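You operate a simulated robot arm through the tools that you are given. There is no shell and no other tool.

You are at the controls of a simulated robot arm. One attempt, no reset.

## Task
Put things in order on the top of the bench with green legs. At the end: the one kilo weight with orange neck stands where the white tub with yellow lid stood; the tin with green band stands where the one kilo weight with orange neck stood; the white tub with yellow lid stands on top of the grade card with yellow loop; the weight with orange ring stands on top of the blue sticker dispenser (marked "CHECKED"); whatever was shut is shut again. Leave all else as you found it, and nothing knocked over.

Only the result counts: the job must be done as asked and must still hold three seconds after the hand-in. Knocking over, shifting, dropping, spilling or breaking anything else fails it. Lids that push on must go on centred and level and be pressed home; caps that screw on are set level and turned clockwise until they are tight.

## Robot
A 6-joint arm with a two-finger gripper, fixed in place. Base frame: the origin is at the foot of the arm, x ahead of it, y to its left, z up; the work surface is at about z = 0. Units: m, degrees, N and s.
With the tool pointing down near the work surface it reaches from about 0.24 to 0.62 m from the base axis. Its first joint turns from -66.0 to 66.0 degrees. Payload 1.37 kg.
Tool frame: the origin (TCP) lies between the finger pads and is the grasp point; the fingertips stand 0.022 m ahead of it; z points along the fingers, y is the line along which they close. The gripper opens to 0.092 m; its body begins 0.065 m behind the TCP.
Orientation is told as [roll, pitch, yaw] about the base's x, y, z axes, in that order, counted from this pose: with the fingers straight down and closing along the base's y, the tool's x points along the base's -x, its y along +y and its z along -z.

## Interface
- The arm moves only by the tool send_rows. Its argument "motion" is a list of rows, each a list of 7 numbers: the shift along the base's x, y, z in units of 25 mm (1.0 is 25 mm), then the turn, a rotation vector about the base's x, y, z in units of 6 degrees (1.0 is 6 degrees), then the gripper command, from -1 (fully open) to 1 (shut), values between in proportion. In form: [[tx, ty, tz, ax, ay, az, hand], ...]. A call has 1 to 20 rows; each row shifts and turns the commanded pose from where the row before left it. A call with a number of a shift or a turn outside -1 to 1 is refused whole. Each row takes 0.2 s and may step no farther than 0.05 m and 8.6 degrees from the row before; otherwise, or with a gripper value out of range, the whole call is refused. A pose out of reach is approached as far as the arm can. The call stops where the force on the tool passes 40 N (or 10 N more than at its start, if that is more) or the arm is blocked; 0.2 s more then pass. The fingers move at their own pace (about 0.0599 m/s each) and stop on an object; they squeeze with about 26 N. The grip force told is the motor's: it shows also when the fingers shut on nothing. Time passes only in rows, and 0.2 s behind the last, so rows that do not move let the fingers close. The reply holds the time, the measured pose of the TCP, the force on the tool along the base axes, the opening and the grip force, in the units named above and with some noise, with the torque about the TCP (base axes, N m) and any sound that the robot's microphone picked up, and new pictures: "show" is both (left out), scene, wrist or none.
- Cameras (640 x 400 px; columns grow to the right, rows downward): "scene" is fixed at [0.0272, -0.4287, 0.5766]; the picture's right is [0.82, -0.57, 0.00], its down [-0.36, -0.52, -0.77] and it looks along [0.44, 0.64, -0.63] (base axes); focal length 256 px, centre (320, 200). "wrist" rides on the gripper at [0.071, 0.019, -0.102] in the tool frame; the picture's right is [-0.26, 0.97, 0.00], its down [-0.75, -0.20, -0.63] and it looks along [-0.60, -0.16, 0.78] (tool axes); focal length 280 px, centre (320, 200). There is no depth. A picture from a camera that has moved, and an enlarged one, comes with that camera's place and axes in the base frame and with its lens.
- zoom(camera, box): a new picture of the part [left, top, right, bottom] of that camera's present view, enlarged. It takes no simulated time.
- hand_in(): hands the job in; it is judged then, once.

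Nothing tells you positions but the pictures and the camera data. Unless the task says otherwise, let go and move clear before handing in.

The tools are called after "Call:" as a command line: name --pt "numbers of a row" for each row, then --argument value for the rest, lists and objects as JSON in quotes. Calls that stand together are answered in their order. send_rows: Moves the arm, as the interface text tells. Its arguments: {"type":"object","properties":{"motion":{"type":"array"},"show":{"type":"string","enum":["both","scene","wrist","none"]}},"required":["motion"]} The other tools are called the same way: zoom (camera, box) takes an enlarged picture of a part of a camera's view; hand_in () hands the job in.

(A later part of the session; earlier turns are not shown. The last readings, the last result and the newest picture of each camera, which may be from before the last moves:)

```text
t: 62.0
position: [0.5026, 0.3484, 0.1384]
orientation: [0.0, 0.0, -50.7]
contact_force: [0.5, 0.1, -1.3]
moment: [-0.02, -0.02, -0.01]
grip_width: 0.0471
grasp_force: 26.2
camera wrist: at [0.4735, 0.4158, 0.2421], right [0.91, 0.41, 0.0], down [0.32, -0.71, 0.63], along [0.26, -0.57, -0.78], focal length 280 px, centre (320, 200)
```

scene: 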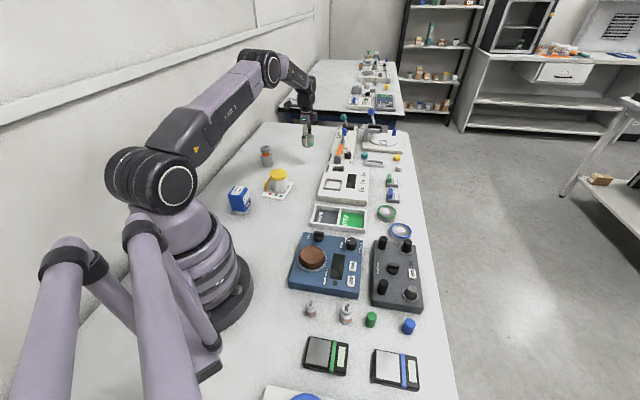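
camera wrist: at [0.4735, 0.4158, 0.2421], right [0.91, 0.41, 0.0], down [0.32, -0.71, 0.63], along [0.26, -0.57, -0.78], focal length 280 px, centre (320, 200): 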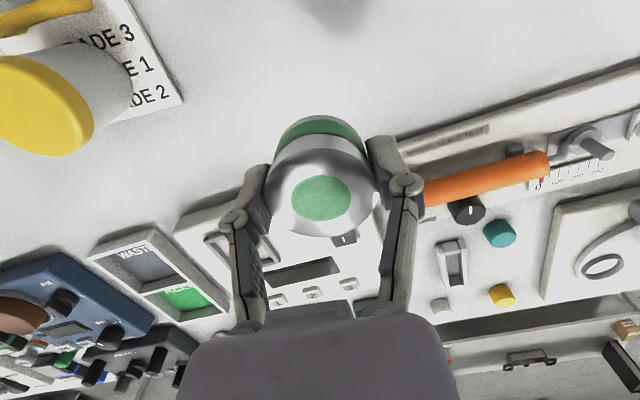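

Over the target spot. Lowering the tin, slowly for the last part.

Call:
send_rows --pt "0 0 -0.6 0 0 0 1" --pt "0 0 -0.9 0 0 0 1" --pt "0 0 -0.9 0 0 0 1" --pt "0 0 -0.9 0 0 0 1" --pt "0 0 -0.6 0 0 0 1" --pt "0 0 -0.25 0 0 0 1" --pt "0 0 0 0 0 0 1" --show "none"

Call:
send_rows --pt "0 0 -0.06 0 0 0 1" --pt "0 0 0 0 0 0 1" --show "none"

Call:
send_rows --pt "0 0 -0.06 0 0 0 1" --pt "0 0 0 0 0 0 1" --show "wrist"

Call:
zoom --camera "scene" --box '[270, 120, 350, 180]'

```text
t: 63.6
position: [0.5027, 0.3491, 0.035]
orientation: [0.0, 0.0, -50.7]
contact_force: [-0.2, 0.0, -1.9]
moment: [0.04, 0.01, 0.0]
grip_width: 0.0474
grasp_force: 26.3
```

```text
t: 64.2
position: [0.5027, 0.348, 0.034]
orientation: [0.1, 0.0, -50.6]
contact_force: [-0.2, 0.2, -2.2]
moment: [0.01, 0.01, 0.01]
grip_width: 0.0472
grasp_force: 25.4
```

```text
t: 64.8
position: [0.502, 0.3483, 0.0313]
orientation: [0.1, 0.0, -50.7]
contact_force: [0.1, -0.1, -1.3]
moment: [-0.01, 0.01, 0.0]
grip_width: 0.0471
grasp_force: 26.0
camera wrist: at [0.4734, 0.416, 0.1351], right [0.91, 0.41, 0.0], down [0.32, -0.71, 0.63], along [0.26, -0.57, -0.78], focal length 280 px, centre (320, 200)
```

wrist: 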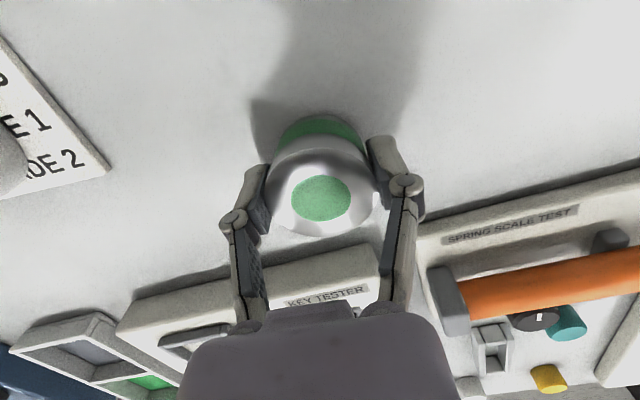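

```text
6.67 times, centred on (310, 150) of scene
camera zoom: at [0.0272, -0.4287, 0.5767], right [0.82, -0.57, 0.0], down [-0.36, -0.52, -0.77], along [0.44, 0.64, -0.63], focal length 1703 px, centre (387, 533)
```

zoom: 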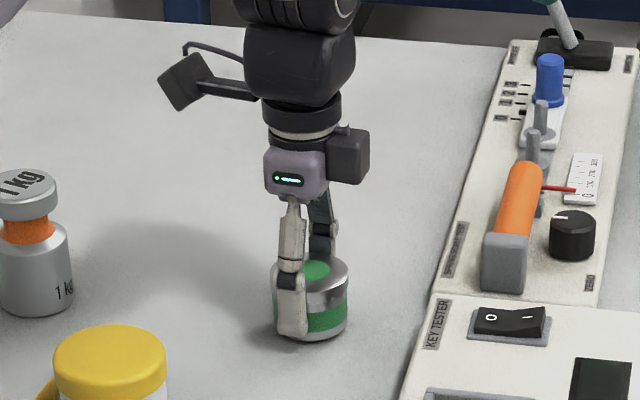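

The tin is about a millimetre above the surface. Lowering the last bit to contact.

Call:
send_rows --pt "0 0 -0.05 0 0 0 1" --pt "0 0 0 0 0 0 1" --show "none"

Call:
send_rows --pt "0 0 -0.04 0 0 0 1" --pt "0 0 0 0 0 0 1" --show "none"

```text
t: 65.4
position: [0.5027, 0.3484, 0.0302]
orientation: [0.1, 0.0, -50.7]
contact_force: [-0.1, -0.3, -1.8]
moment: [0.03, -0.02, 0.01]
grip_width: 0.0473
grasp_force: 25.8
```

```text
t: 66.0
position: [0.5034, 0.3487, 0.0301]
orientation: [0.0, 0.0, -50.7]
contact_force: [0.4, -0.3, -1.6]
moment: [0.03, 0.01, 0.01]
grip_width: 0.0472
grasp_force: 26.1
```

Call:
send_rows --pt "0 0 -0.05 0 0 0 1" --pt "0 0 0 0 0 0 1" --show "none"

Call:
zoom --camera "scene" --box '[290, 140, 330, 175]'

```text
t: 66.6
position: [0.5032, 0.3497, 0.0292]
orientation: [0.0, 0.0, -50.7]
contact_force: [-2.1, -1.9, 5.5]
moment: [-0.05, 0.03, -0.04]
grip_width: 0.0473
grasp_force: 25.8
```

```text
11.43 times, centred on (310, 158) of scene
camera zoom: at [0.0272, -0.4287, 0.5766], right [0.82, -0.57, 0.0], down [-0.36, -0.52, -0.77], along [0.44, 0.64, -0.63], focal length 2920 px, centre (434, 686)
```

zoom: 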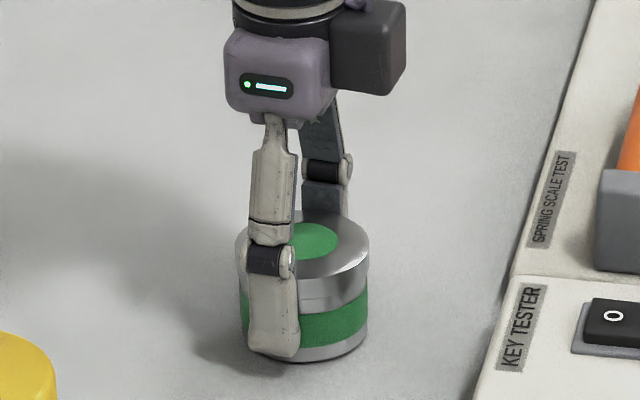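

The tin is seated, with 5.5 N of contact force. Releasing and rising.

Call:
send_rows --pt "0 0 0 0 0 0 -1" --pt "0 0 0 0 0 0 -1" --pt "0 0 0 0 0 0 -1" --pt "0 0 0 0 0 0 -1" --show "wrist"

Call:
send_rows --pt "0 0 0.3 0 0 0 -1" --pt "0 0 0.7 0 0 0 -1" --pt "0 0 0.9 0 0 0 -1" --pt "0 0 0.9 0 0 0 -1" --pt "0 0 0.9 0 0 0 -1" --pt "0 0 0.9 0 0 0 -1" --pt "0 0 0.9 0 0 0 -1" --pt "0 0 0.9 0 0 0 -1" --pt "0 0 0 0 0 0 -1"

Call:
zoom --camera "scene" --box '[270, 130, 350, 190]'

Call:
zoom --camera "wrist" --box '[240, 10, 400, 140]'

```text
t: 67.6
position: [0.5032, 0.349, 0.0288]
orientation: [0.0, 0.1, -50.7]
contact_force: [0.7, -0.1, 0.4]
moment: [-0.01, -0.01, -0.02]
grip_width: 0.092
grasp_force: 0.1
camera wrist: at [0.4735, 0.4161, 0.1315], right [0.91, 0.41, 0.0], down [0.32, -0.71, 0.63], along [0.26, -0.57, -0.78], focal length 280 px, centre (320, 200)
```

wrist: 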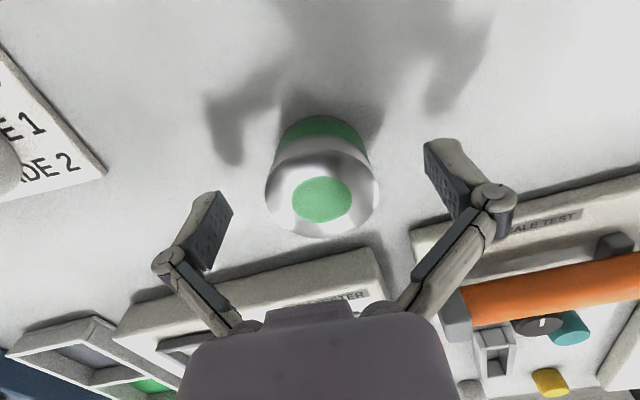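

```text
t: 69.6
position: [0.5029, 0.3486, 0.1893]
orientation: [0.0, -0.1, -50.7]
contact_force: [0.3, 0.5, 0.5]
moment: [0.0, -0.02, 0.0]
grip_width: 0.092
grasp_force: 0.0
camera wrist: at [0.4733, 0.416, 0.2915], right [0.91, 0.41, 0.0], down [0.32, -0.71, 0.63], along [0.26, -0.57, -0.78], focal length 280 px, centre (320, 200)
```

scene: 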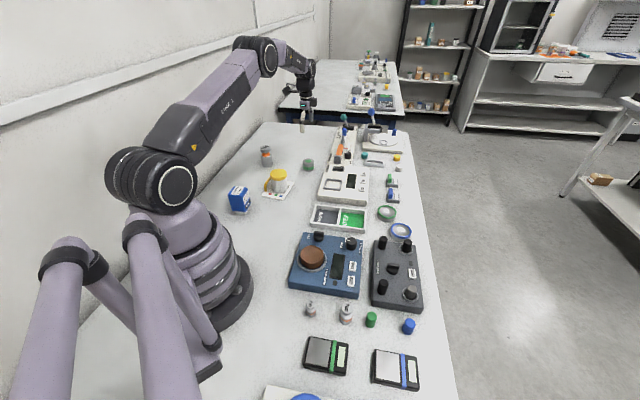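
wrist: 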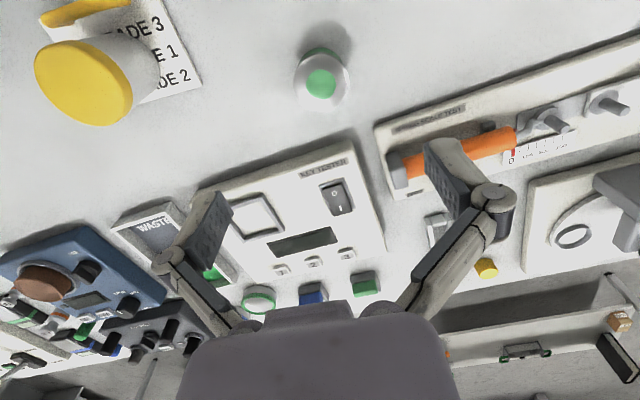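

```text
6.67 times, centred on (310, 160) of scene
camera zoom: at [0.0272, -0.4287, 0.5766], right [0.82, -0.57, 0.0], down [-0.36, -0.52, -0.77], along [0.44, 0.64, -0.63], focal length 1703 px, centre (387, 467)
```

zoom: 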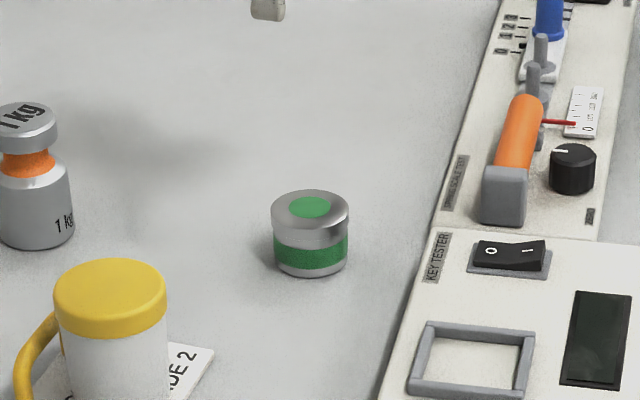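

```text
3.08 times, centred on (320, 75) of wrist
camera zoom: at [0.4733, 0.416, 0.2915], right [0.91, 0.41, 0.0], down [0.32, -0.71, 0.63], along [0.26, -0.57, -0.78], focal length 863 px, centre (320, 585)
```

zoom: 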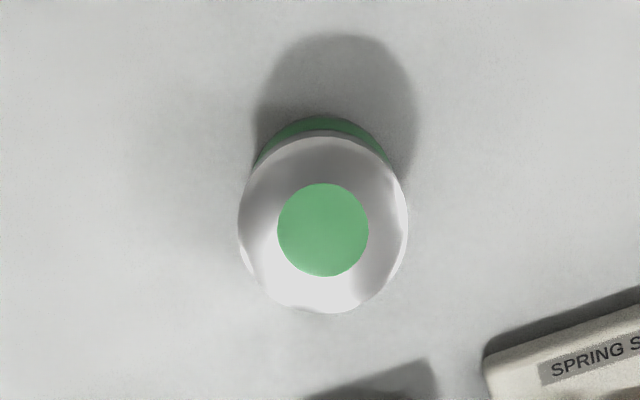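

Tin placed on the weight's former spot. Next I'll look closely at the dispenser's top.

Call:
send_rows --pt "0 0 0.9 0 0 0 -1" --pt "0 0 0.9 0 0 0 -1" --pt "-0.9 -0.06 0.2 0 0 0 -1" --pt "-0.9 -0.06 0 0 0 0 -1" --pt "-0.9 -0.06 0 0 0 0 -1" --pt "-0.9 -0.06 0 0 0 0 -1" --pt "-0.9 -0.06 0 0 0 0 -1" --pt "-0.9 -0.06 0 0 0 0 -1" --pt "-0.9 -0.06 0 0 0 0 -1" --pt "-0.9 -0.06 0 0 0 0 -1" --pt "-0.9 -0.06 0 0 0 0 -1" --pt "-0.9 -0.06 0 0 0 0 -1" --pt "-0.9 -0.06 0 0 0 0 -1" --pt "-0.9 -0.06 0 0 0 0 -1" --pt "-0.9 -0.06 0 0 0 0 -1" --pt "0 0 0 0 0 0 -1"

Call:
zoom --camera "wrist" --box '[240, 10, 400, 140]'

```text
t: 73.0
position: [0.2108, 0.3289, 0.2393]
orientation: [-0.1, 0.0, -50.7]
contact_force: [0.1, 0.6, -0.3]
moment: [0.01, -0.02, 0.03]
grip_width: 0.0918
grasp_force: 0.1
camera wrist: at [0.181, 0.3962, 0.342], right [0.91, 0.41, 0.0], down [0.32, -0.71, 0.63], along [0.26, -0.57, -0.78], focal length 280 px, centre (320, 200)
```

scene: 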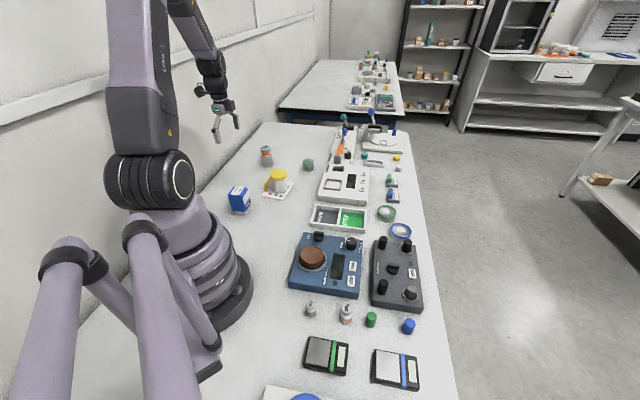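
wrist: 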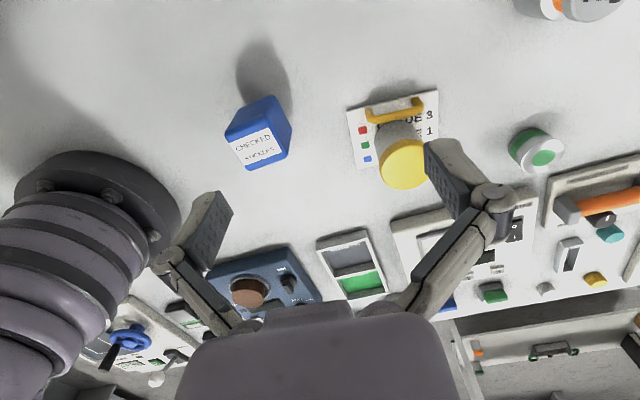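

```text
3.08 times, centred on (320, 75) of wrist
camera zoom: at [0.181, 0.3962, 0.342], right [0.91, 0.41, 0.0], down [0.32, -0.71, 0.63], along [0.26, -0.57, -0.78], focal length 863 px, centre (320, 585)
```

zoom: 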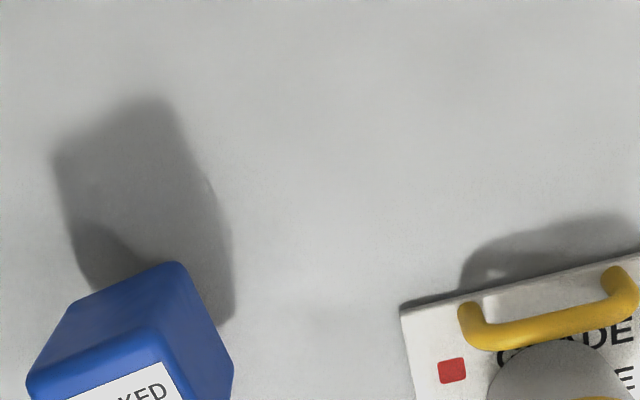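

Call:
zoom --camera "wrist" --box '[200, 70, 328, 190]'

Call:
zoom --camera "scene" --box '[215, 175, 265, 220]'

Call:
zoom --camera "wrist" --box '[340, 80, 450, 200]'

```text
3.33 times, centred on (264, 130) of wrist
camera zoom: at [0.181, 0.3962, 0.342], right [0.91, 0.41, 0.0], down [0.32, -0.71, 0.63], along [0.26, -0.57, -0.78], focal length 935 px, centre (507, 433)
```

zoom: 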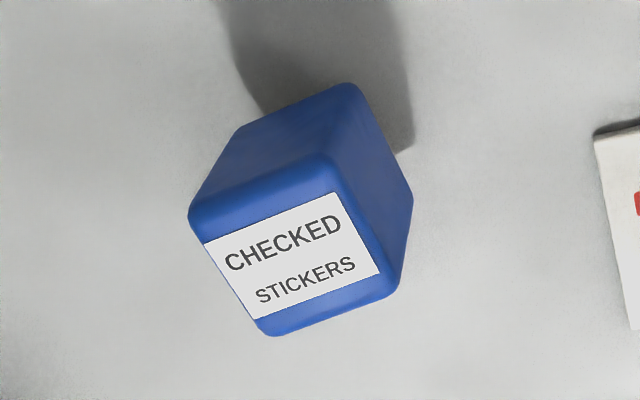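

```text
8.89 times, centred on (240, 198) of scene
camera zoom: at [0.0272, -0.4287, 0.5766], right [0.82, -0.57, 0.0], down [-0.36, -0.52, -0.77], along [0.44, 0.64, -0.63], focal length 2271 px, centre (1031, 222)
```

zoom: 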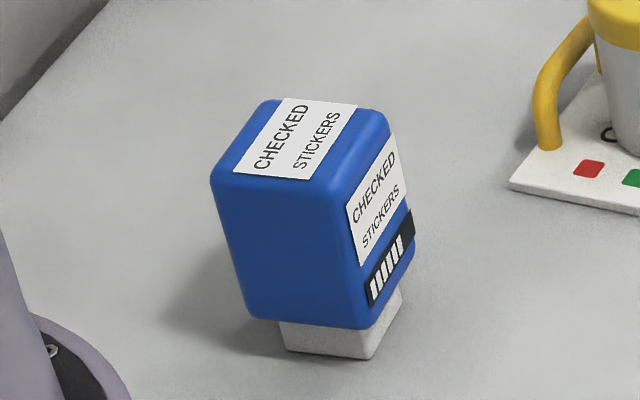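

```text
3.33 times, centred on (395, 140) of wrist
camera zoom: at [0.181, 0.3962, 0.342], right [0.91, 0.41, 0.0], down [0.32, -0.71, 0.63], along [0.26, -0.57, -0.78], focal length 935 px, centre (70, 400)
```

zoom: 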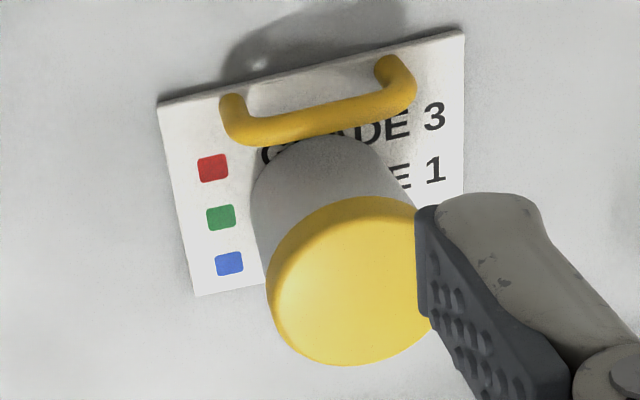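

The dispenser's top is centred near (0.1785, 0.250) at z ≈ 0.092, about 45 mm square. Next I'll take a close look at the two small weights.

Call:
send_rows --pt "0.35 -0.95 0 0 0 -0.31 -1" --pt "0.35 -0.95 0 0 0 -0.31 -1" --pt "0.35 -0.95 0 0 0 -0.31 -1" --pt "0.35 -0.95 0 0 0 -0.31 -1" --pt "0.35 -0.95 0 0 0 -0.31 -1" --pt "0.35 -0.95 0 0 0 -0.31 -1" --pt "0.35 -0.95 0 0 0 -0.31 -1" --pt "0.35 -0.95 0 0 0 -0.31 -1" --pt "-0.1 -0.95 0 0 0 -0.31 -1" --pt "-0.1 -0.95 0 0 0 -0.31 -1" --pt "-0.1 -0.95 0 0 0 -0.31 -1" --pt "-0.1 -0.95 0 0 0 -0.31 -1" --pt "-0.1 -0.95 0 0 0 -0.31 -1" --pt "-0.1 -0.95 0 0 0 -0.31 -1" --pt "-0.1 -0.95 0 0 0 -0.31 -1" --pt "-0.1 -0.95 0 0 0 -0.31 -1"

Call:
zoom --camera "wrist" --box '[180, 60, 340, 220]'

```text
t: 76.4
position: [0.2609, -0.0526, 0.2396]
orientation: [0.0, 0.0, -80.4]
contact_force: [-0.1, -0.2, -0.2]
moment: [0.0, -0.03, -0.02]
grip_width: 0.0921
grasp_force: 0.1
camera wrist: at [0.2686, 0.021, 0.3419], right [1.0, -0.1, 0.0], down [-0.08, -0.78, 0.63], along [-0.06, -0.62, -0.78], focal length 280 px, centre (320, 200)
```

scene: 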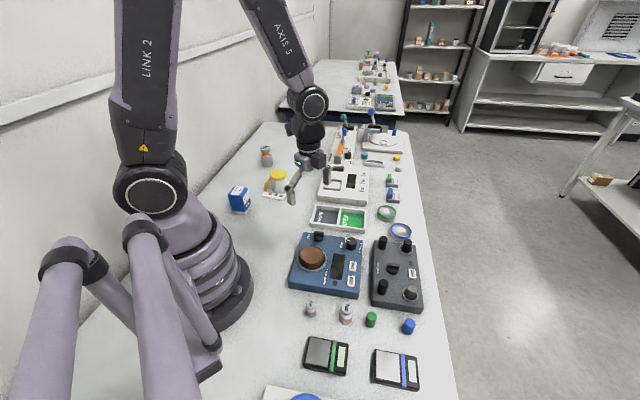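
wrist: 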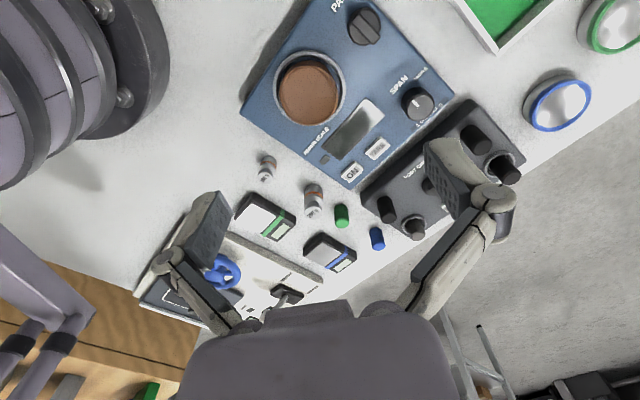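

```text
2.50 times, centred on (260, 140) of wrist
camera zoom: at [0.2686, 0.021, 0.3419], right [1.0, -0.1, 0.0], down [-0.08, -0.78, 0.63], along [-0.06, -0.62, -0.78], focal length 701 px, centre (470, 350)
```

zoom: 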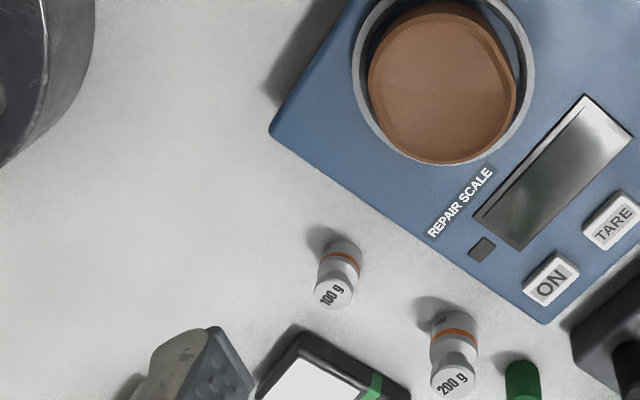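

Here are both small weights again. I'll enlarge them to compare the rings.

Call:
zoom --camera "wrist" --box '[250, 145, 290, 185]'

Call:
zoom --camera "wrist" --box '[295, 175, 335, 225]'

Call:
zoom --camera "wrist" --box '[230, 30, 360, 130]'

Call:
zoom --camera "scene" --box '[300, 298, 322, 322]'

Call:
zoom --camera "scene" --box '[334, 298, 360, 328]'

Call:
zoom --camera "scene" --box '[355, 50, 400, 80]'

```text
10.00 times, centred on (270, 165) of wrist
camera zoom: at [0.2686, 0.021, 0.3419], right [1.0, -0.1, 0.0], down [-0.08, -0.78, 0.63], along [-0.06, -0.62, -0.78], focal length 2804 px, centre (820, 550)
```

zoom: 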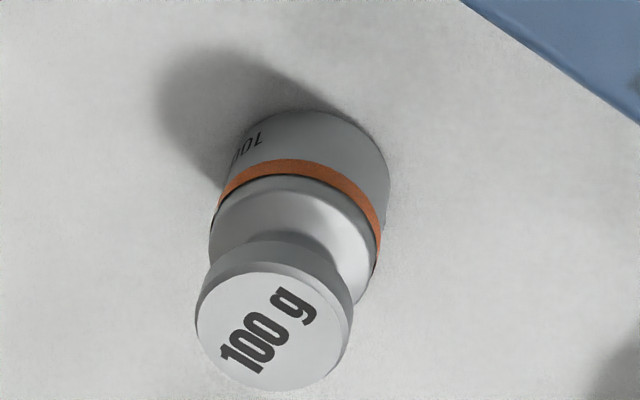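

```text
8.00 times, centred on (315, 200) of wrist
camera zoom: at [0.2686, 0.021, 0.3419], right [1.0, -0.1, 0.0], down [-0.08, -0.78, 0.63], along [-0.06, -0.62, -0.78], focal length 2243 px, centre (360, 200)
```

zoom: 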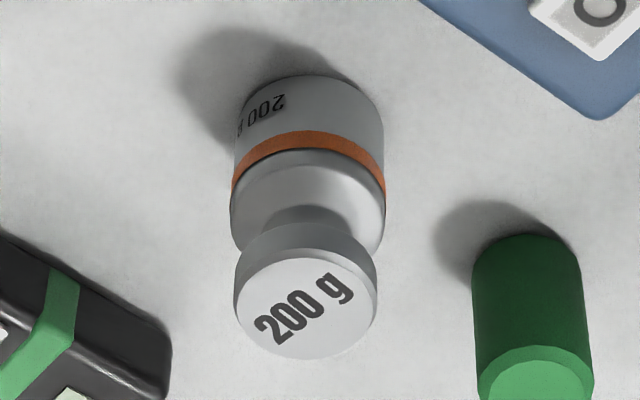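

```text
4.00 times, centred on (295, 80) of wrist
camera zoom: at [0.2686, 0.021, 0.3419], right [1.0, -0.1, 0.0], down [-0.08, -0.78, 0.63], along [-0.06, -0.62, -0.78], focal length 1122 px, centre (420, 680)
```

zoom: 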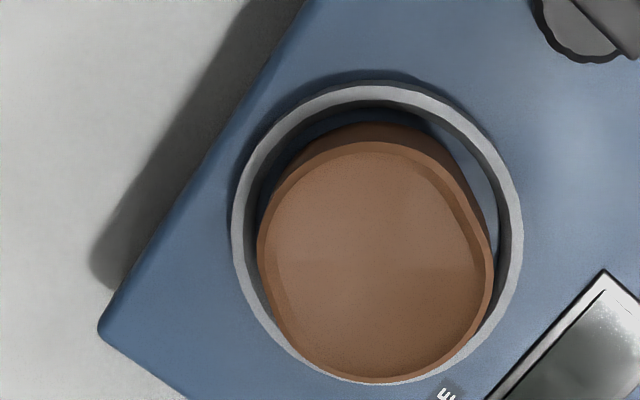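

```text
16.00 times, centred on (311, 310) of scene
camera zoom: at [0.0272, -0.4287, 0.5766], right [0.82, -0.57, 0.0], down [-0.36, -0.52, -0.77], along [0.44, 0.64, -0.63], focal length 4088 px, centre (464, -1560)
```

zoom: 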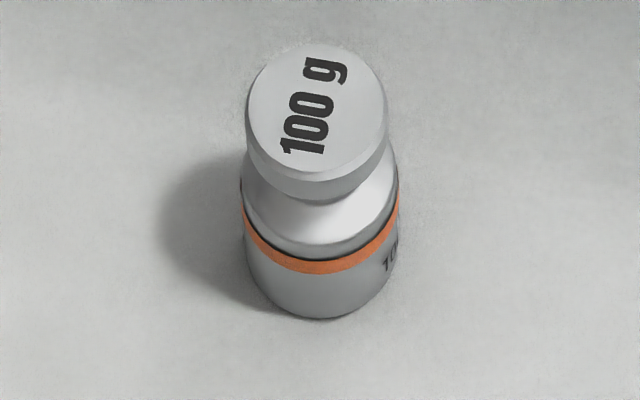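

```text
13.33 times, centred on (347, 313) of scene
camera zoom: at [0.0272, -0.4287, 0.5766], right [0.82, -0.57, 0.0], down [-0.36, -0.52, -0.77], along [0.44, 0.64, -0.63], focal length 3407 px, centre (-40, -1307)
```

zoom: 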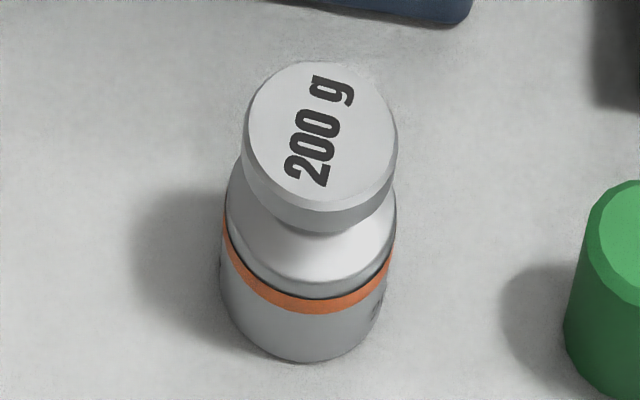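

```text
13.33 times, centred on (378, 65) of scene
camera zoom: at [0.0272, -0.4287, 0.5766], right [0.82, -0.57, 0.0], down [-0.36, -0.52, -0.77], along [0.44, 0.64, -0.63], focal length 3407 px, centre (-447, 2000)
```

zoom: 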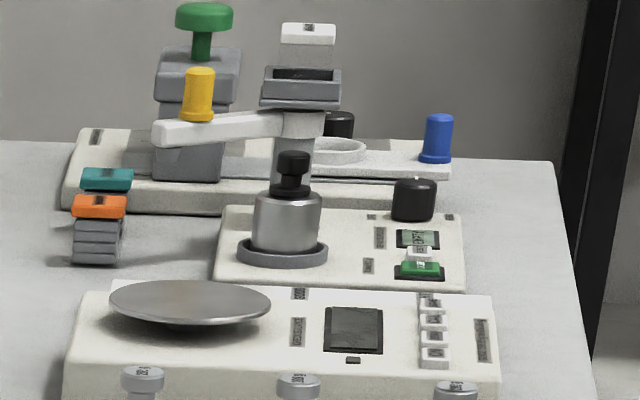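

Both rings are the same orange. I'll check the far bench's weights for how colours are assigned there, in case it tells me which weight is meant.

Call:
zoom --camera "scene" --box '[355, 72, 400, 105]'

Call:
zoom --camera "scene" --box '[340, 80, 400, 120]'

Call:
zoom --camera "scene" --box '[270, 225, 370, 300]'

Call:
zoom --camera "scene" --box '[370, 320, 460, 400]'

Call:
zoom --camera "scene" --box '[300, 330, 360, 380]'

```text
12.12 times, centred on (378, 88) of scene
camera zoom: at [0.0272, -0.4287, 0.5766], right [0.82, -0.57, 0.0], down [-0.36, -0.52, -0.77], along [0.44, 0.64, -0.63], focal length 3097 px, centre (-377, 1552)
```

zoom: 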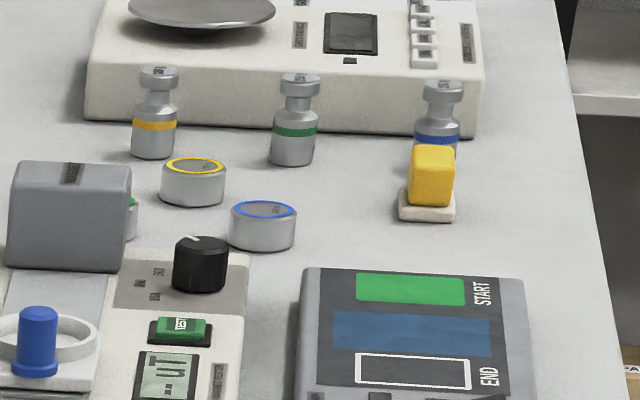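

```text
10.00 times, centred on (370, 100) of scene
camera zoom: at [0.0272, -0.4287, 0.5766], right [0.82, -0.57, 0.0], down [-0.36, -0.52, -0.77], along [0.44, 0.64, -0.63], focal length 2555 px, centre (-180, 1200)
```

zoom: 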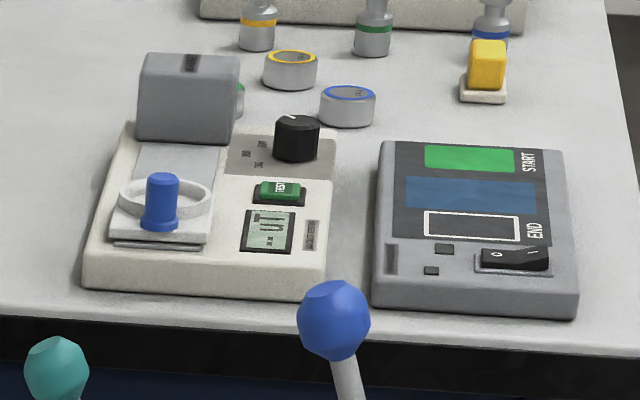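

```text
5.33 times, centred on (320, 262) of scene
camera zoom: at [0.0272, -0.4287, 0.5766], right [0.82, -0.57, 0.0], down [-0.36, -0.52, -0.77], along [0.44, 0.64, -0.63], focal length 1363 px, centre (320, -133)
```

zoom: 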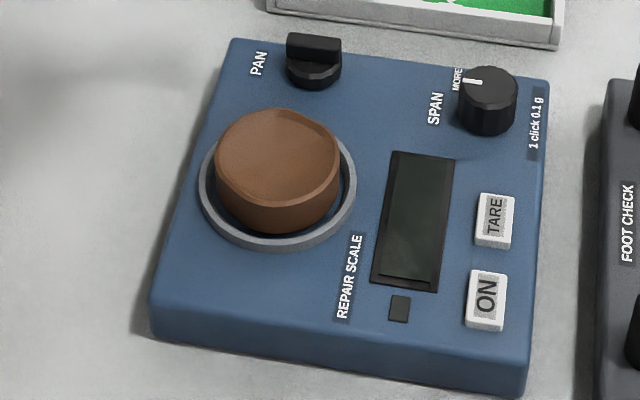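

```text
5.00 times, centred on (415, 360) of scene
camera zoom: at [0.0272, -0.4287, 0.5766], right [0.82, -0.57, 0.0], down [-0.36, -0.52, -0.77], along [0.44, 0.64, -0.63], focal length 1278 px, centre (-155, -600)
```

zoom: 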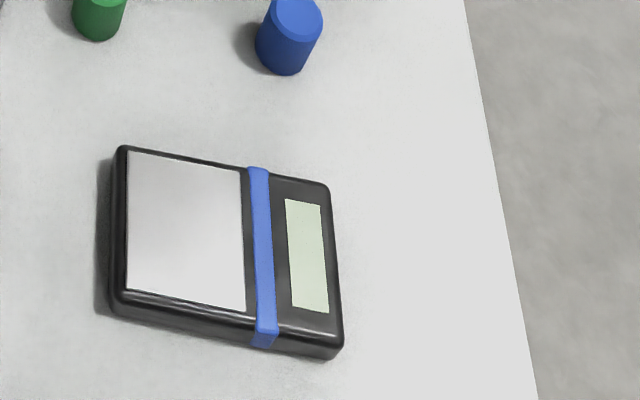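

```text
8.00 times, centred on (330, 355) of scene
camera zoom: at [0.0272, -0.4287, 0.5766], right [0.82, -0.57, 0.0], down [-0.36, -0.52, -0.77], along [0.44, 0.64, -0.63], focal length 2044 px, centre (240, -1040)
```

zoom: 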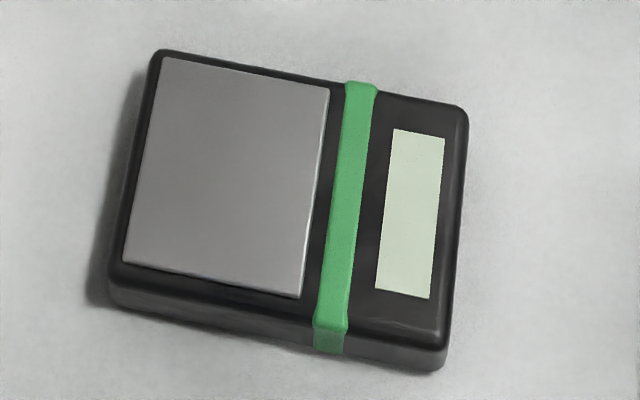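

The far bench's ring weights all look like the same 28–29 mm size as the 200 g piece here, so I take that standard-size piece, near (0.236, -0.233), as "the weight with orange ring". I'll hover over it with the gripper part-open.

Call:
send_rows --pt "-0.125 -0.9 0 0 0 0 -0.2" --pt "-0.125 -0.9 0 0 0 0 -0.2" --pt "-0.125 -0.9 0 0 0 0 -0.2" --pt "-0.125 -0.9 0 0 0 0 -0.2" --pt "-0.125 -0.9 0 0 0 0 -0.2" --pt "-0.125 -0.9 0 0 0 0 -0.2" --pt "-0.125 -0.9 0 0 0 0 -0.2" --pt "-0.125 -0.9 0 0 0 0 -0.2" --pt "0 0 -0.9 0 0 0 -0.2" --pt "0 0 -0.9 0 0 0 -0.2" --pt "0 0 -0.9 0 0 0 -0.2" --pt "0 0 -0.9 0 0 0 -0.2" --pt "0 0 0 0 0 0 -0.2"

Call:
zoom --camera "wrist" --box '[240, 40, 400, 180]'

Call:
zoom --camera "scene" --box '[290, 260, 410, 350]'

```text
t: 79.2
position: [0.2376, -0.2319, 0.1477]
orientation: [0.0, 0.0, -80.4]
contact_force: [-0.6, -0.5, -0.3]
moment: [0.01, -0.01, 0.0]
grip_width: 0.0552
grasp_force: 0.0
camera wrist: at [0.2438, -0.1586, 0.2509], right [1.0, -0.1, 0.0], down [-0.08, -0.78, 0.63], along [-0.06, -0.62, -0.78], focal length 280 px, centre (320, 200)
```

scene: 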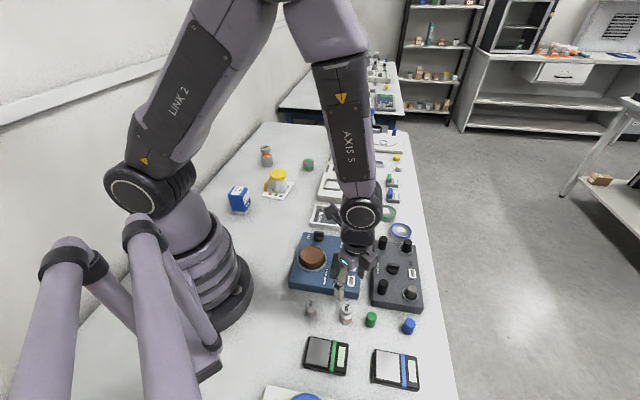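
wrist: 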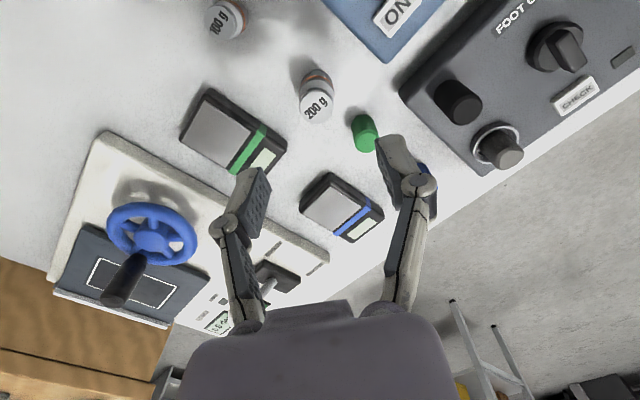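

```text
2.86 times, centred on (320, 110) of wrist
camera zoom: at [0.2438, -0.1586, 0.2509], right [1.0, -0.1, 0.0], down [-0.08, -0.78, 0.63], along [-0.06, -0.62, -0.78], focal length 801 px, centre (320, 457)
```

zoom: 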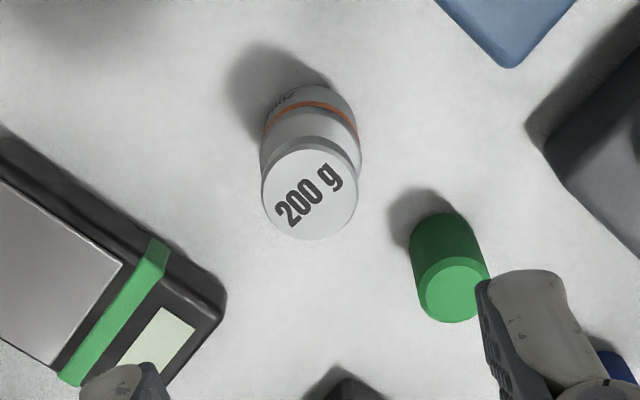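

```text
4.44 times, centred on (350, 305) of scene
camera zoom: at [0.0272, -0.4287, 0.5766], right [0.82, -0.57, 0.0], down [-0.36, -0.52, -0.77], along [0.44, 0.64, -0.63], focal length 1136 px, centre (187, -267)
```

zoom: 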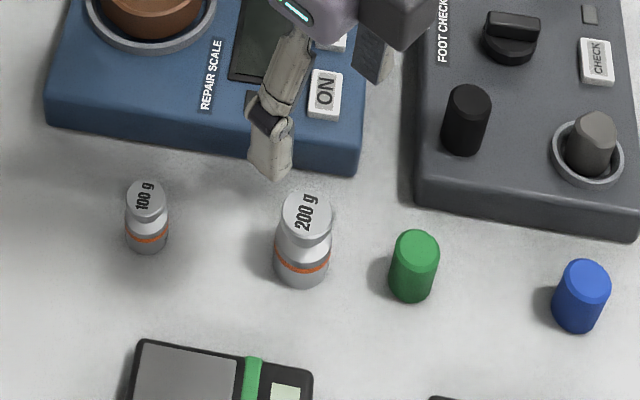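

The 200 g weight is centred near (0.234, -0.2325). I'll narrow the opening for clearance, align, and descend part way to check.

Call:
send_rows --pt "-0.1 -0.02 0 0 0 0 -0.08" --pt "0 0 -0.7 0 0 0 -0.08" --pt "0 0 -0.9 0 0 0 -0.08" --pt "0 0 -0.9 0 0 0 -0.08" --pt "0 0 0 0 0 0 -0.08"

Call:
zoom --camera "wrist" --box '[220, 60, 420, 220]'

Call:
zoom --camera "scene" --box '[290, 260, 410, 350]'

```text
t: 80.4
position: [0.2341, -0.2333, 0.0864]
orientation: [0.0, -0.1, -80.4]
contact_force: [-0.2, -0.3, -0.5]
moment: [-0.01, 0.0, 0.01]
grip_width: 0.0493
grasp_force: 0.1
camera wrist: at [0.2416, -0.1593, 0.1887], right [1.0, -0.1, 0.0], down [-0.08, -0.78, 0.63], along [-0.06, -0.62, -0.78], focal length 280 px, centre (320, 200)
```

scene: 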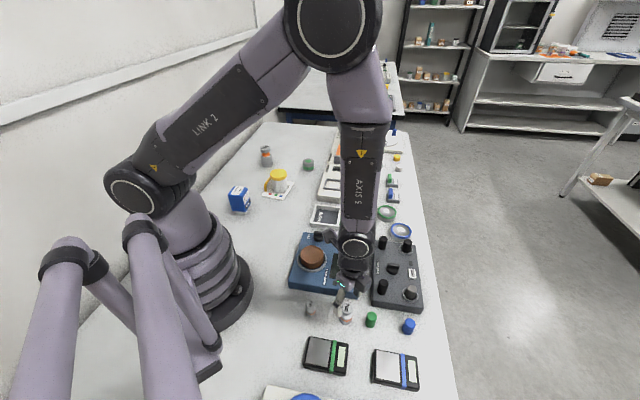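
wrist: 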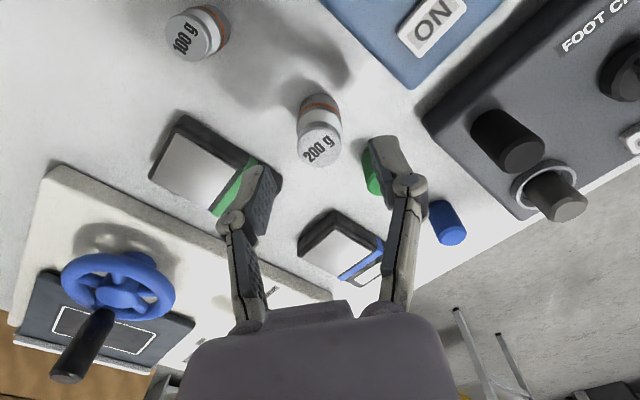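

```text
2.50 times, centred on (320, 140) of wrist
camera zoom: at [0.2416, -0.1593, 0.1887], right [1.0, -0.1, 0.0], down [-0.08, -0.78, 0.63], along [-0.06, -0.62, -0.78], focal length 701 px, centre (320, 350)
```

zoom: 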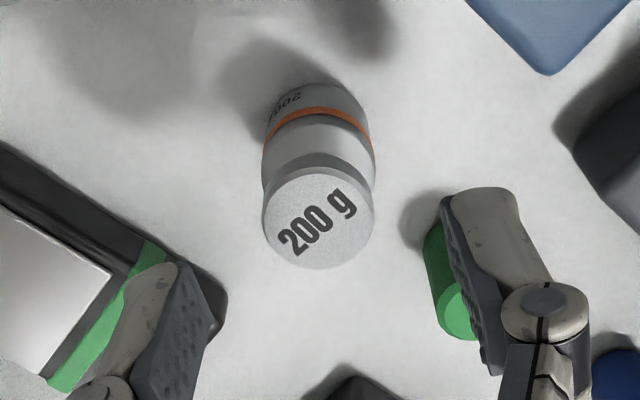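

```text
4.44 times, centred on (350, 305) of scene
camera zoom: at [0.0272, -0.4287, 0.5766], right [0.82, -0.57, 0.0], down [-0.36, -0.52, -0.77], along [0.44, 0.64, -0.63], focal length 1136 px, centre (187, -267)
```

zoom: 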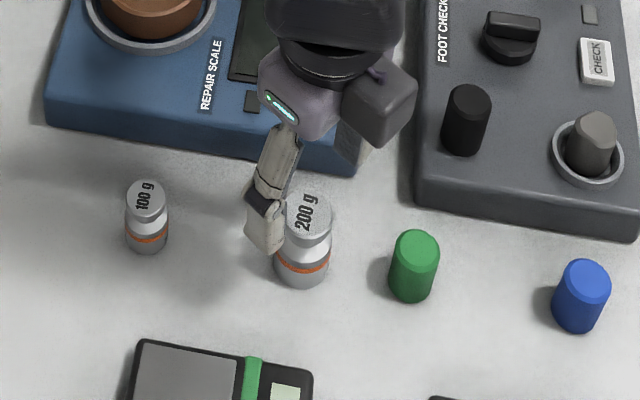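

Alignment is within 1 mm. Descending to grip the weight's body.

Call:
send_rows --pt "0 0 -0.8 0 0 0 -0.08" --pt "0 0 -0.8 0 0 0 -0.08" --pt "0 0 -0.64 0 0 0 -0.08" --pt "0 0 0 0 0 0 -0.08" --show "wrist"

Call:
zoom --camera "scene" --box '[290, 260, 410, 350]'

```text
t: 81.4
position: [0.2336, -0.2326, 0.0299]
orientation: [0.1, 0.1, -80.4]
contact_force: [-0.3, -0.4, -0.8]
moment: [-0.01, -0.02, 0.04]
grip_width: 0.0496
grasp_force: 0.0
camera wrist: at [0.2417, -0.159, 0.1325], right [1.0, -0.1, 0.0], down [-0.08, -0.78, 0.63], along [-0.06, -0.62, -0.78], focal length 280 px, centre (320, 200)
```

wrist: 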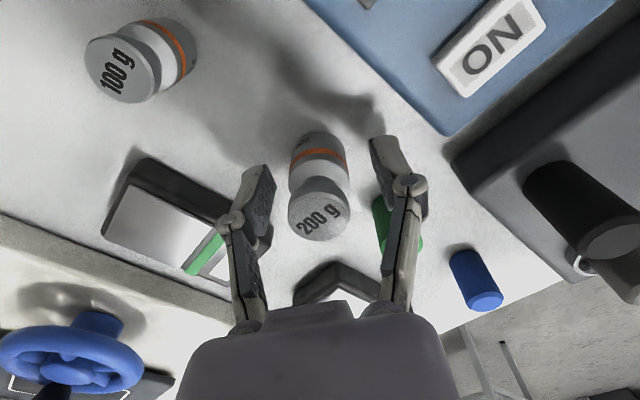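

```text
4.44 times, centred on (350, 305) of scene
camera zoom: at [0.0272, -0.4287, 0.5766], right [0.82, -0.57, 0.0], down [-0.36, -0.52, -0.77], along [0.44, 0.64, -0.63], focal length 1136 px, centre (187, -267)
```

zoom: 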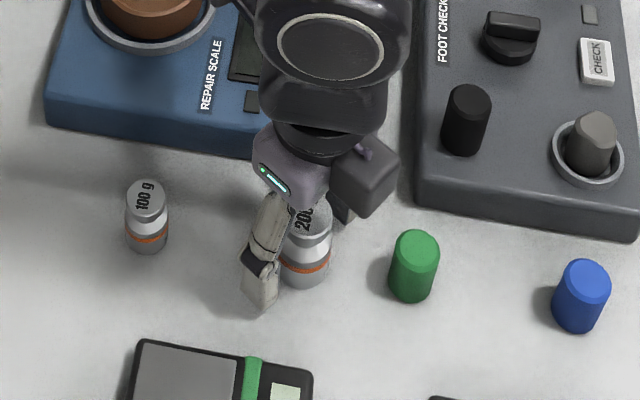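

The fingers straddle the 200 g weight with clear space around. Closing, then a small test lift.

Call:
send_rows --pt "0 0 0 0 0 0 1" --pt "0 0 0 0 0 0 1" --pt "0 0 0 0 0 0 1" --show "none"

Call:
send_rows --pt "0 0 0.15 0 0 0 1" --pt "0 0 0.2 0 0 0 1" --pt "0 0 0.2 0 0 0 1" --pt "0 0 0 0 0 0 1"

Call:
zoom --camera "scene" --box '[290, 260, 410, 350]'

```text
t: 82.2
position: [0.2333, -0.2321, 0.0308]
orientation: [0.0, -0.1, -80.4]
contact_force: [-0.1, -1.2, -0.6]
moment: [0.01, -0.01, -0.01]
grip_width: 0.027
grasp_force: 26.0
```

```text
t: 83.2
position: [0.2328, -0.2322, 0.0435]
orientation: [0.1, 0.1, -80.4]
contact_force: [0.5, 0.4, -2.3]
moment: [0.02, -0.02, -0.02]
grip_width: 0.0273
grasp_force: 26.2
camera wrist: at [0.2413, -0.1588, 0.1469], right [1.0, -0.1, 0.0], down [-0.08, -0.78, 0.62], along [-0.06, -0.62, -0.78], focal length 280 px, centre (320, 200)
```

scene: 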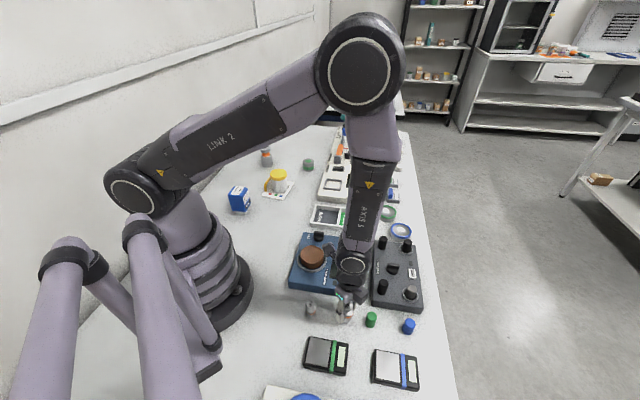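
wrist: 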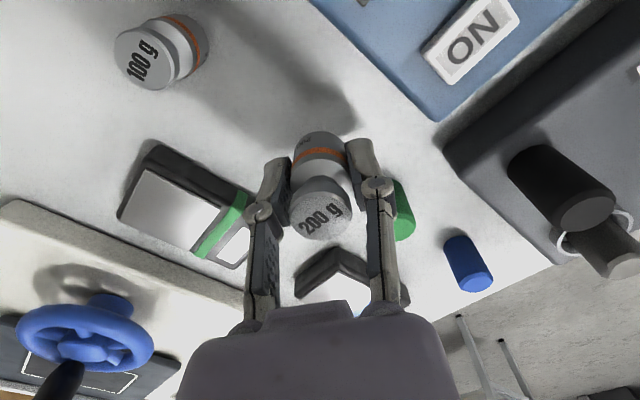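

```text
4.44 times, centred on (350, 305) of scene
camera zoom: at [0.0272, -0.4287, 0.5766], right [0.82, -0.57, 0.0], down [-0.36, -0.52, -0.77], along [0.44, 0.64, -0.63], focal length 1136 px, centre (187, -267)
```

zoom: 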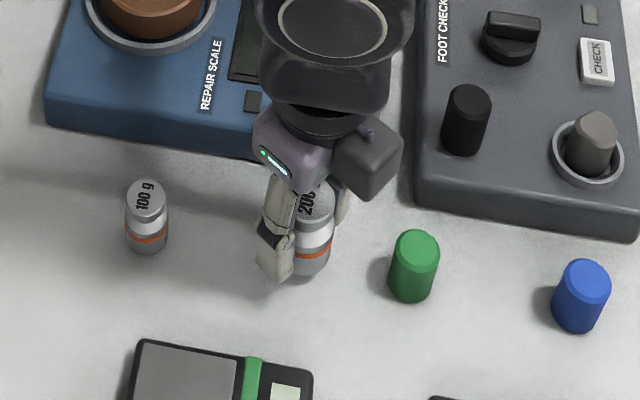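

The 200 g weight is held upright. I'll raise it and carry it around the base to the dispenser.

Call:
send_rows --pt "0 0 0.6 0 0 0 1" --pt "0 0 0.9 0 0 0 1" --pt "0 0 0.9 0 0 0 1" --pt "0 0 0.9 0 0 0 1" --pt "0 0 0.9 0 0 0 1" --pt "0 0 0.9 0 0 0 1" --pt "0 0 0.9 0 0 0 1" --pt "0.1 0.4 0.6 0 0 0 1" --pt "0.3 0.9 0 0 0 0.3 1" --pt "0.3 0.9 0 0 0 0.3 1" --pt "0.3 0.9 0 0 0 0.3 1" --pt "0.3 0.9 0 0 0 0.3 1" --pt "0.3 0.9 0 0 0 0.3 1" --pt "0.3 0.9 0 0 0 0.3 1" --pt "0.3 0.9 0 0 0 0.3 1" --pt "0.3 0.9 0 0 0 0.3 1" --pt "0.3 0.9 0 0 0 0.3 1" --pt "0 0.5 0 0 0 0 1" --show "wrist"

```text
t: 87.0
position: [0.3039, -0.0081, 0.2086]
orientation: [0.0, 0.0, -64.3]
contact_force: [0.9, -0.8, -2.2]
moment: [-0.03, -0.01, -0.01]
grip_width: 0.0272
grasp_force: 25.7
camera wrist: at [0.2906, 0.066, 0.3117], right [0.98, 0.18, 0.0], down [0.14, -0.77, 0.62], along [0.11, -0.61, -0.78], focal length 280 px, centre (320, 200)
```

wrist: 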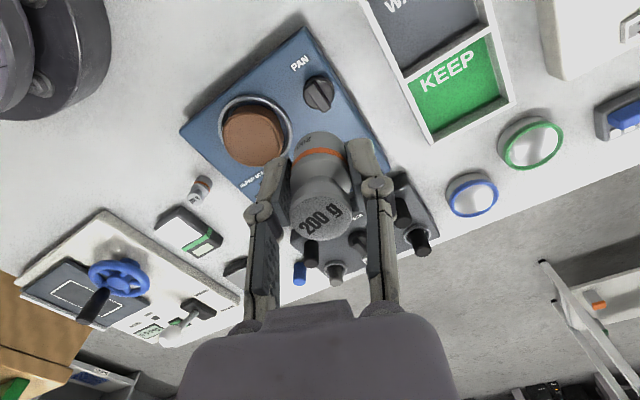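

Halfway there and the weight is still upright. Continuing to above the dispenser at about (0.1785, 0.250).

Call:
send_rows --pt "-0.2 0.5 0 0 0 0.25 1" --pt "-0.4 0.86 0 0 0 0.25 1" --pt "-0.42 0.86 0 0 0 0.25 1" --pt "-0.42 0.86 0 0 0 0.25 1" --pt "-0.42 0.86 0 0 0 0.25 1" --pt "-0.42 0.86 0 0 0 0.25 1" --pt "-0.42 0.86 0 0 0 0.25 1" --pt "-0.42 0.86 0 0 0 0.25 1" --pt "-0.42 0.86 0 0 0 0.25 1" --pt "-0.42 0.86 0 0 0 0.25 1" --pt "-0.42 0.86 0 0 0 0.25 1" --pt "-0.42 0.86 0 0 0 0.25 1" --pt "-0.22 0.38 0 0 0 0.25 1" --pt "0 0 0 0 0 0 1" --pt "0 0 0 0 0 0 1"

Call:
zoom --camera "wrist" --box '[240, 0, 400, 150]'

Call:
zoom --camera "scene" --box '[205, 130, 285, 220]'

```text
t: 90.2
position: [0.1779, 0.2514, 0.2094]
orientation: [-0.1, 0.0, -44.7]
contact_force: [-0.4, -0.5, -2.0]
moment: [0.02, 0.01, -0.01]
grip_width: 0.0271
grasp_force: 25.8
camera wrist: at [0.1416, 0.3154, 0.3116], right [0.87, 0.5, 0.0], down [0.39, -0.68, 0.63], along [0.31, -0.54, -0.78], focal length 280 px, centre (320, 200)
```

scene: 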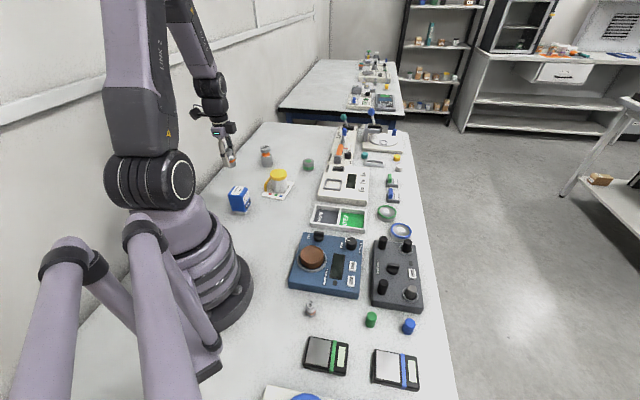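
wrist: 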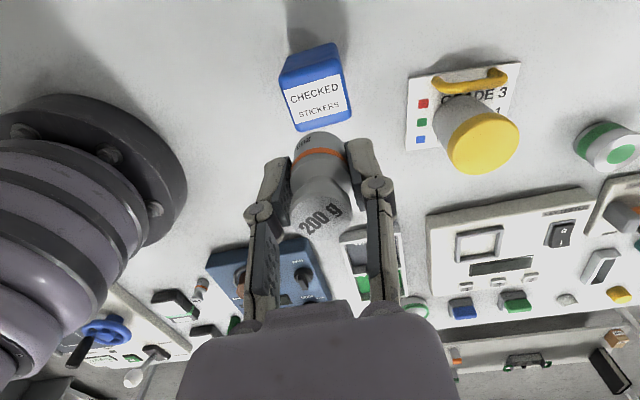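

```text
2.67 times, centred on (320, 75) of wrist
camera zoom: at [0.1416, 0.3154, 0.3116], right [0.87, 0.5, 0.0], down [0.39, -0.68, 0.63], along [0.31, -0.54, -0.78], focal length 748 px, centre (320, 533)
```

zoom: 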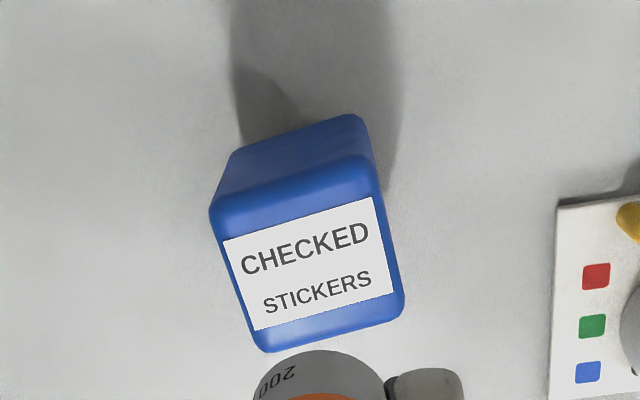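

```text
4.44 times, centred on (245, 175) of scene
camera zoom: at [0.0272, -0.4287, 0.5767], right [0.82, -0.57, 0.0], down [-0.36, -0.52, -0.77], along [0.44, 0.64, -0.63], focal length 1136 px, centre (653, 311)
```

zoom: 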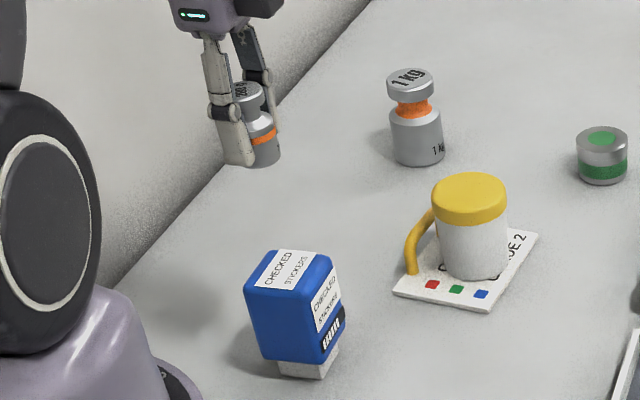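

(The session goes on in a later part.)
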